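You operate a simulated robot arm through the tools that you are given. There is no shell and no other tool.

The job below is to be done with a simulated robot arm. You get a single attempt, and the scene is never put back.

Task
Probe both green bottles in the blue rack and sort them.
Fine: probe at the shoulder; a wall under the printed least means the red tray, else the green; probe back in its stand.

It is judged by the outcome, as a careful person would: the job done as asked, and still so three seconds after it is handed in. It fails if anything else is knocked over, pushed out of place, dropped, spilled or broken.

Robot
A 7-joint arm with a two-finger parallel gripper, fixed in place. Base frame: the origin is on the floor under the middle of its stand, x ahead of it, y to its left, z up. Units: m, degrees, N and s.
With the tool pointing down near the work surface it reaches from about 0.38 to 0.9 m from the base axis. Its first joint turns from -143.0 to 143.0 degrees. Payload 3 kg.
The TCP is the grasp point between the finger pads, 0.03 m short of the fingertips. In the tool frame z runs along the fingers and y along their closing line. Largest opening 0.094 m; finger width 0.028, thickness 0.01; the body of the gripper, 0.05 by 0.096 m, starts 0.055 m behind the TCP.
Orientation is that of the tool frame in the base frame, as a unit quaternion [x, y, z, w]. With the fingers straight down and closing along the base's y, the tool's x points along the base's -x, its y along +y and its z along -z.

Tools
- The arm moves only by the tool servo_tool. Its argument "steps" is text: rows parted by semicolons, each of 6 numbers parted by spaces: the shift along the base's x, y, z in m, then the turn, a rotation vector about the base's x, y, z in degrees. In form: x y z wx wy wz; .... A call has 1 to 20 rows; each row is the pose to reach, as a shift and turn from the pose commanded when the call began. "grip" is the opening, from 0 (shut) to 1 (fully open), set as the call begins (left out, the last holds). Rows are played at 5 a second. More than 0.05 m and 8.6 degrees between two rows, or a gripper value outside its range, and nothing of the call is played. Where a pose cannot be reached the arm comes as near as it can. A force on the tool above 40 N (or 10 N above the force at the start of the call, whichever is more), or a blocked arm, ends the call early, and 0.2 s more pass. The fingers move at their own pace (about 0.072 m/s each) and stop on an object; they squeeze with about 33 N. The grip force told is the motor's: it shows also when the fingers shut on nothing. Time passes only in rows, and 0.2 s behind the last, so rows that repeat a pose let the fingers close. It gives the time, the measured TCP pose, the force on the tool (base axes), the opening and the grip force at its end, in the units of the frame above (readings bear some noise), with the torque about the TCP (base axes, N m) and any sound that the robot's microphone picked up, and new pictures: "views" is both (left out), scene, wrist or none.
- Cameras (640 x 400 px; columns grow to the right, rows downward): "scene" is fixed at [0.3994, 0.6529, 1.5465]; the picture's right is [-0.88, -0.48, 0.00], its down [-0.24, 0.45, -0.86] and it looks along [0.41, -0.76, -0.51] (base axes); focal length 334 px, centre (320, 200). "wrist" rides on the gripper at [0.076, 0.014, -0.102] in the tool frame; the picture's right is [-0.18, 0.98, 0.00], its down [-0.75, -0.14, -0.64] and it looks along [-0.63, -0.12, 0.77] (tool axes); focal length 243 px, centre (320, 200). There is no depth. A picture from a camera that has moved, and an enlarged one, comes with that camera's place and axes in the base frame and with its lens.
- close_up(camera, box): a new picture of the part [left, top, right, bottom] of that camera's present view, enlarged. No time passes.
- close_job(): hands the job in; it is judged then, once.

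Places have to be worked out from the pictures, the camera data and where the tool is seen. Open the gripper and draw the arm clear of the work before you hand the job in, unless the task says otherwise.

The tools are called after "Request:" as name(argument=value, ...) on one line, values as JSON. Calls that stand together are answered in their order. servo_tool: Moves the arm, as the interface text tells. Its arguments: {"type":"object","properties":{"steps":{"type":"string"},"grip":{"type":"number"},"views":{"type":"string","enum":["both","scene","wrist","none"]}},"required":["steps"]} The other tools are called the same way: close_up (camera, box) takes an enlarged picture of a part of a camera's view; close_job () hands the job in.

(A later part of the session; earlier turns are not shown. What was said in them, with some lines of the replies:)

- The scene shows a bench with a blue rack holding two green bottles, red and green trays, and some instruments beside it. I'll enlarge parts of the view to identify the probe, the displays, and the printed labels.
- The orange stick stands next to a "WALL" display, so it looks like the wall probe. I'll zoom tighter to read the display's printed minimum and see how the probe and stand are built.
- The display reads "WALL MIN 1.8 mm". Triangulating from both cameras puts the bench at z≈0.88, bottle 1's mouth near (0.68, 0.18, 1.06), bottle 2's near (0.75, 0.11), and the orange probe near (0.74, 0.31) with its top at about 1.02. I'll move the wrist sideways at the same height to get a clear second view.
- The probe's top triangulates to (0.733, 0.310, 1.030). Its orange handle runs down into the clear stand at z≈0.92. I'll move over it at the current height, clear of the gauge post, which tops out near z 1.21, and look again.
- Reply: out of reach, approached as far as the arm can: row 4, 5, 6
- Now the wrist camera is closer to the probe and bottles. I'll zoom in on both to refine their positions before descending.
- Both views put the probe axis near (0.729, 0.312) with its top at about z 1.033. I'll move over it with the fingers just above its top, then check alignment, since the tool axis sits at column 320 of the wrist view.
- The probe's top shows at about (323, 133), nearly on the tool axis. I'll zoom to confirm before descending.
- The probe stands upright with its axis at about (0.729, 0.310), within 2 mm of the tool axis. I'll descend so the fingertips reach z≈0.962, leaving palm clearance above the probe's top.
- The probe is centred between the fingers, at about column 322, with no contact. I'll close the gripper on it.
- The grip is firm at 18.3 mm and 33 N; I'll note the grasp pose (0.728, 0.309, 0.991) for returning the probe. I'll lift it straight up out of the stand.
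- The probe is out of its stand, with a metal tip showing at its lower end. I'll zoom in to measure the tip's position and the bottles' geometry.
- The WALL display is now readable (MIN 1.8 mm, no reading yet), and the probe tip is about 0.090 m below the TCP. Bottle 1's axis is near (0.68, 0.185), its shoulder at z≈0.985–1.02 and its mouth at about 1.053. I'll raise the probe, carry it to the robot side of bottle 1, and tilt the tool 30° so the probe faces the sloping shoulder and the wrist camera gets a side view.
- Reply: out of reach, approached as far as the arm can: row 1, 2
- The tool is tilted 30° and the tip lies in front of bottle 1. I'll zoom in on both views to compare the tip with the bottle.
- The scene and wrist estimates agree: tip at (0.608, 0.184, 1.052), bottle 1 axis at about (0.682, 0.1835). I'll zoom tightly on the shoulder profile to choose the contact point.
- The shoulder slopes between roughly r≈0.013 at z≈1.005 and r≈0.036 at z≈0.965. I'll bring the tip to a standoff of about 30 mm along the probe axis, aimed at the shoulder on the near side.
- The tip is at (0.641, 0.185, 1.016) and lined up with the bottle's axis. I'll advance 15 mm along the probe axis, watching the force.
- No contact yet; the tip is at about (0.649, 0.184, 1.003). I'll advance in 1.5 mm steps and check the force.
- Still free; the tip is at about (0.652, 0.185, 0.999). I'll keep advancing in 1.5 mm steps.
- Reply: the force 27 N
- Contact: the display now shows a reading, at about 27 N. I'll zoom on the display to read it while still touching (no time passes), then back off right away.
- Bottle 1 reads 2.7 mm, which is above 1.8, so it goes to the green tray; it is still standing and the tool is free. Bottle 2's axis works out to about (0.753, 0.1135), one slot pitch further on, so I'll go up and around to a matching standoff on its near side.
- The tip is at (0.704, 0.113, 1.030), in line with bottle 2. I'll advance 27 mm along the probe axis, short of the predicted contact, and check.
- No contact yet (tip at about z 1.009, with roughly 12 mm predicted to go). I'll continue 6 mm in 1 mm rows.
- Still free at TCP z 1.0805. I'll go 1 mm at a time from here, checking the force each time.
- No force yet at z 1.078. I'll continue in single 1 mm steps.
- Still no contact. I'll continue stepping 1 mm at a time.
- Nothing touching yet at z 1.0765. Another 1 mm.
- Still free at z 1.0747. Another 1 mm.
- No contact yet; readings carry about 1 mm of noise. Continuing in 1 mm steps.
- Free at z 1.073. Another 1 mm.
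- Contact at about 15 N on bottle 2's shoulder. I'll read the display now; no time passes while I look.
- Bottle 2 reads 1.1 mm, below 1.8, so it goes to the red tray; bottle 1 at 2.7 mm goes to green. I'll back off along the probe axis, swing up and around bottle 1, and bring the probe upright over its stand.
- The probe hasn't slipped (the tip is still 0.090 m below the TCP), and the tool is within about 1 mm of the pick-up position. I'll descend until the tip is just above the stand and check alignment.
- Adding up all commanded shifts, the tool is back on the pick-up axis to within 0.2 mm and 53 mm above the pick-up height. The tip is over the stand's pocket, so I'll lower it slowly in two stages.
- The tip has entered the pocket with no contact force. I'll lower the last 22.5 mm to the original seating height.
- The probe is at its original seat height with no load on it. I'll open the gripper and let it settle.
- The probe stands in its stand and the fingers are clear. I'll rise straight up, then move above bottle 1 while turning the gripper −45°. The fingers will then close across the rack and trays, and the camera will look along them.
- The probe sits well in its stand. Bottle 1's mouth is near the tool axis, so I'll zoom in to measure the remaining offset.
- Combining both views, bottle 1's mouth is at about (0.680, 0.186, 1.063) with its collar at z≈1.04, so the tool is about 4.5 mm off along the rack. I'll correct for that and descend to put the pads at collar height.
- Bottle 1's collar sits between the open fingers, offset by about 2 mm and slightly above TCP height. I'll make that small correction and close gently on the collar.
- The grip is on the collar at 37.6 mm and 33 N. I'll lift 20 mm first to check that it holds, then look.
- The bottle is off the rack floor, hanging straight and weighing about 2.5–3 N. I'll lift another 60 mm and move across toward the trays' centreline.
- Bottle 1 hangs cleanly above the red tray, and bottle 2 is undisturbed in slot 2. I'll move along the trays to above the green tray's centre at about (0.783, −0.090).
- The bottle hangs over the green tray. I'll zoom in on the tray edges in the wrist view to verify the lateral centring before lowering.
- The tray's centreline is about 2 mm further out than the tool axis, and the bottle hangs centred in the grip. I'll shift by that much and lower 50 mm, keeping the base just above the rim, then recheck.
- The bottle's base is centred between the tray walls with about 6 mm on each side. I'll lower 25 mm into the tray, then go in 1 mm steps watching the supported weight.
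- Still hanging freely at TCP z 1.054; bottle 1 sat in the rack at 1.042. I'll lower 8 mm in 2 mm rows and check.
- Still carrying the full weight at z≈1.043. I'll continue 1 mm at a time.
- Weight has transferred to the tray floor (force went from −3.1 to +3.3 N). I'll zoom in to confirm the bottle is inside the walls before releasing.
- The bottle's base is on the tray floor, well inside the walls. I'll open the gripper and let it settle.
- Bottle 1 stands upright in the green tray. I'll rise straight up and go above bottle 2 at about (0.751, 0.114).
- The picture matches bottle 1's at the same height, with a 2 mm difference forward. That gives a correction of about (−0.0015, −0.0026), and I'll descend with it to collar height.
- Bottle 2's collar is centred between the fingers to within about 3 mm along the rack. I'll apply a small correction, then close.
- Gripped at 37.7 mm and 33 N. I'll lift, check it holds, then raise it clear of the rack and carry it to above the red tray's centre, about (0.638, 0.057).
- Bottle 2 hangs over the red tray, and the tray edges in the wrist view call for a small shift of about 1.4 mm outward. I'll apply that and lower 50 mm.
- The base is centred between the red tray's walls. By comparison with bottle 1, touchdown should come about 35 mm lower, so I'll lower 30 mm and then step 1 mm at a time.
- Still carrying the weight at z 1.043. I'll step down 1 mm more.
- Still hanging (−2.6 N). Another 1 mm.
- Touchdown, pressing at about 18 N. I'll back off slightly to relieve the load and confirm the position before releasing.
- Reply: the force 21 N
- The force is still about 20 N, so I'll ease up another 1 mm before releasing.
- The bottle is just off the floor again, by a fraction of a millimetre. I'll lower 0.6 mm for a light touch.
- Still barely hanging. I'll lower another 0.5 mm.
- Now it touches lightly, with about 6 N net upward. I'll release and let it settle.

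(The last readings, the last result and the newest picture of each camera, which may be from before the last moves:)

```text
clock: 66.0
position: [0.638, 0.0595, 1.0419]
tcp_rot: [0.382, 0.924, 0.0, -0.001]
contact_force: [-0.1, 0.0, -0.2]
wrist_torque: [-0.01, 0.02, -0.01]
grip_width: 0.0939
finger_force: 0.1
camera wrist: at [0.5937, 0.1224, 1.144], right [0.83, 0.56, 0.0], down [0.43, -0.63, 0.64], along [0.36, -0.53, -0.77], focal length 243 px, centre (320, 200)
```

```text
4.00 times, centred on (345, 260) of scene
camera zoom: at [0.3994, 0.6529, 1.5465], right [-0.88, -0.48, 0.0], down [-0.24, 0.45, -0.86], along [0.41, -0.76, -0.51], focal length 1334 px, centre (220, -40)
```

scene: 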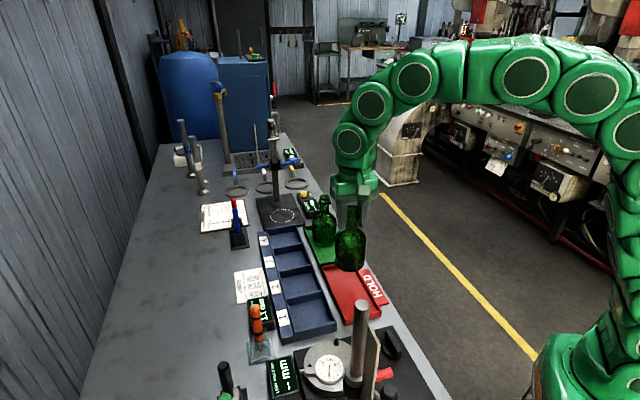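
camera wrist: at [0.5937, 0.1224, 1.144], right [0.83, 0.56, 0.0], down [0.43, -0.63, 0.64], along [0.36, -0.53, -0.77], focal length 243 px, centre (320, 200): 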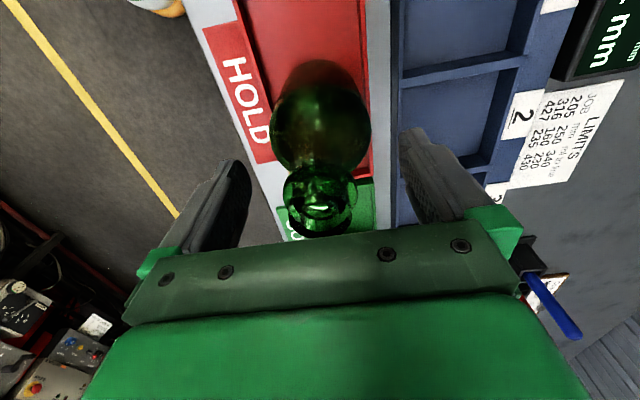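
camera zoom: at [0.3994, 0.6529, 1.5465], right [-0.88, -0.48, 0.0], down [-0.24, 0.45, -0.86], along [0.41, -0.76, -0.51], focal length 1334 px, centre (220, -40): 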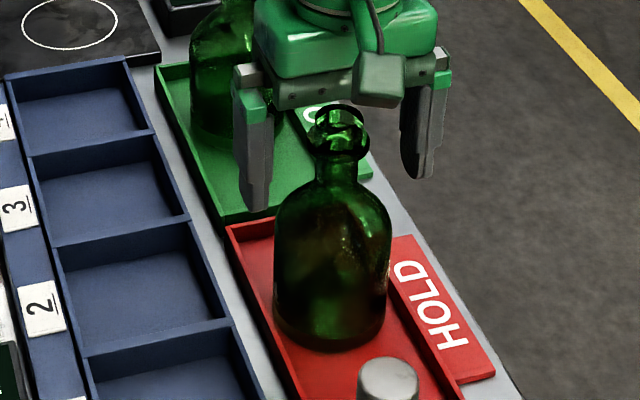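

Bottle 2 stands in the red tray and the fingers are clear. I'll rise straight up and draw the arm back toward its starting area.

Request:
servo_tool(steps="0 0 0.02 0 0 0; 0 0 0.05 0 0 0; 0 0 0.09 0 0 0; 0 0 0.13 0 0 0; -0.02 0 0.17 0 0 0; -0.05 0.01 0.20 0 0 0; -0.09 0.02 0.22 0 0 0; -0.13 0.03 0.24 0 0 0; -0.17 0.04 0.25 0 0 0; -0.19 0.05 0.255 0 0 0; -0.19 0.05 0.255 0 0 0", views="both")

Request:
close_up(camera="scene", box=[220, 180, 400, 370])

Request:
close_up(camera="scene", box=[225, 290, 295, 365])

Request:
close_up(camera="scene", box=[295, 185, 385, 310])

```text
clock: 68.4
position: [0.451, 0.1067, 1.2972]
tcp_rot: [0.383, 0.924, 0.0, 0.0]
contact_force: [0.9, 0.5, 0.3]
wrist_torque: [-0.03, -0.03, -0.04]
grip_width: 0.0939
finger_force: 0.0
camera wrist: at [0.4054, 0.1698, 1.3989], right [0.83, 0.56, 0.0], down [0.43, -0.63, 0.64], along [0.36, -0.53, -0.77], focal length 243 px, centre (320, 200)
```

scene: 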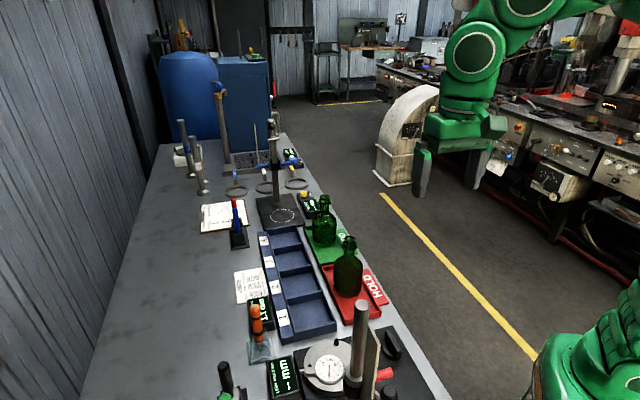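
wrist: 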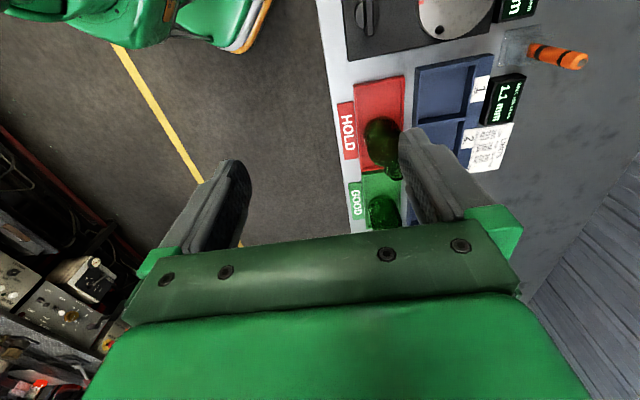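

```text
2.11 times, centred on (310, 275) of scene
camera zoom: at [0.3994, 0.6529, 1.5465], right [-0.88, -0.48, 0.0], down [-0.24, 0.45, -0.86], along [0.41, -0.76, -0.51], focal length 702 px, centre (341, 42)
```

zoom: 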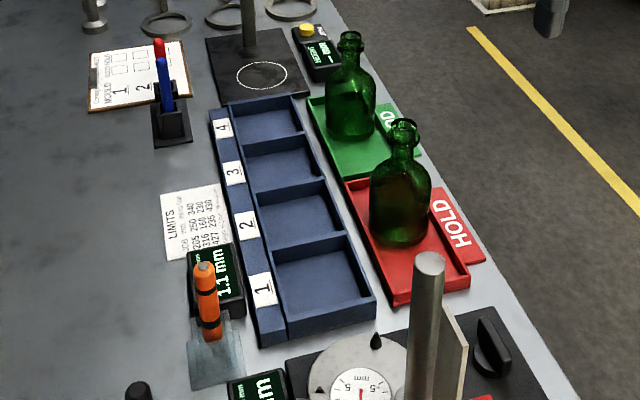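

```text
5.33 times, centred on (260, 328) of scene
camera zoom: at [0.3994, 0.6529, 1.5465], right [-0.88, -0.48, 0.0], down [-0.24, 0.45, -0.86], along [0.41, -0.76, -0.51], focal length 1779 px, centre (640, -480)
```

zoom: 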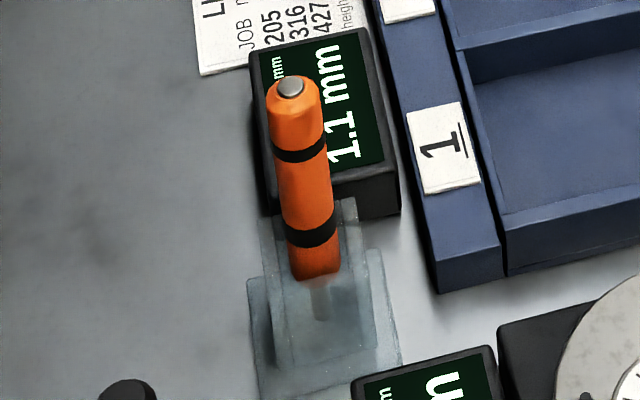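

```text
3.20 times, centred on (340, 248) of scene
camera zoom: at [0.3994, 0.6529, 1.5465], right [-0.88, -0.48, 0.0], down [-0.24, 0.45, -0.86], along [0.41, -0.76, -0.51], focal length 1068 px, centre (256, 48)
```

zoom: 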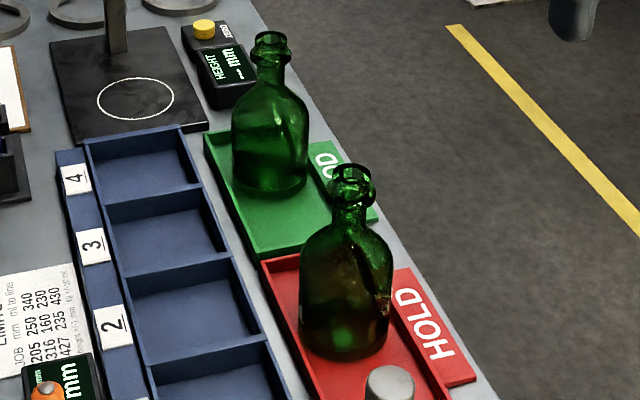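

Everything checks out. Bottle 1 (2.7 mm) stands in the green tray, bottle 2 (1.1 mm) stands in the red tray, and the probe is upright in its stand. Nothing else has moved, and the arm is clear with the gripper open, so I'm handing the job in.

Request:
close_job()

```text
The job is handed in.
```

I probed and sorted both green bottles, and handed the job in. The least printed on the WALL display is 1.8 mm.

| Bottle | Wall at the shoulder | Tray |
|---|---|---|
| Slot 1 | 2.7 mm | Green (GOOD) |
| Slot 2 | 1.1 mm | Red (HOLD) |

Before I handed in, the last pictures showed both bottles upright in their trays and the probe back upright in its stand. Nothing else looked moved, and the arm was drawn back with the gripper open.

Some contacts were firmer than I intended. The probe pressed bottle 1 at about 27 N and bottle 2 at about 15 N. Bottle 2 briefly pressed the red tray floor at about 20 N before I eased it off and set it down again. I saw no damage from any of these.
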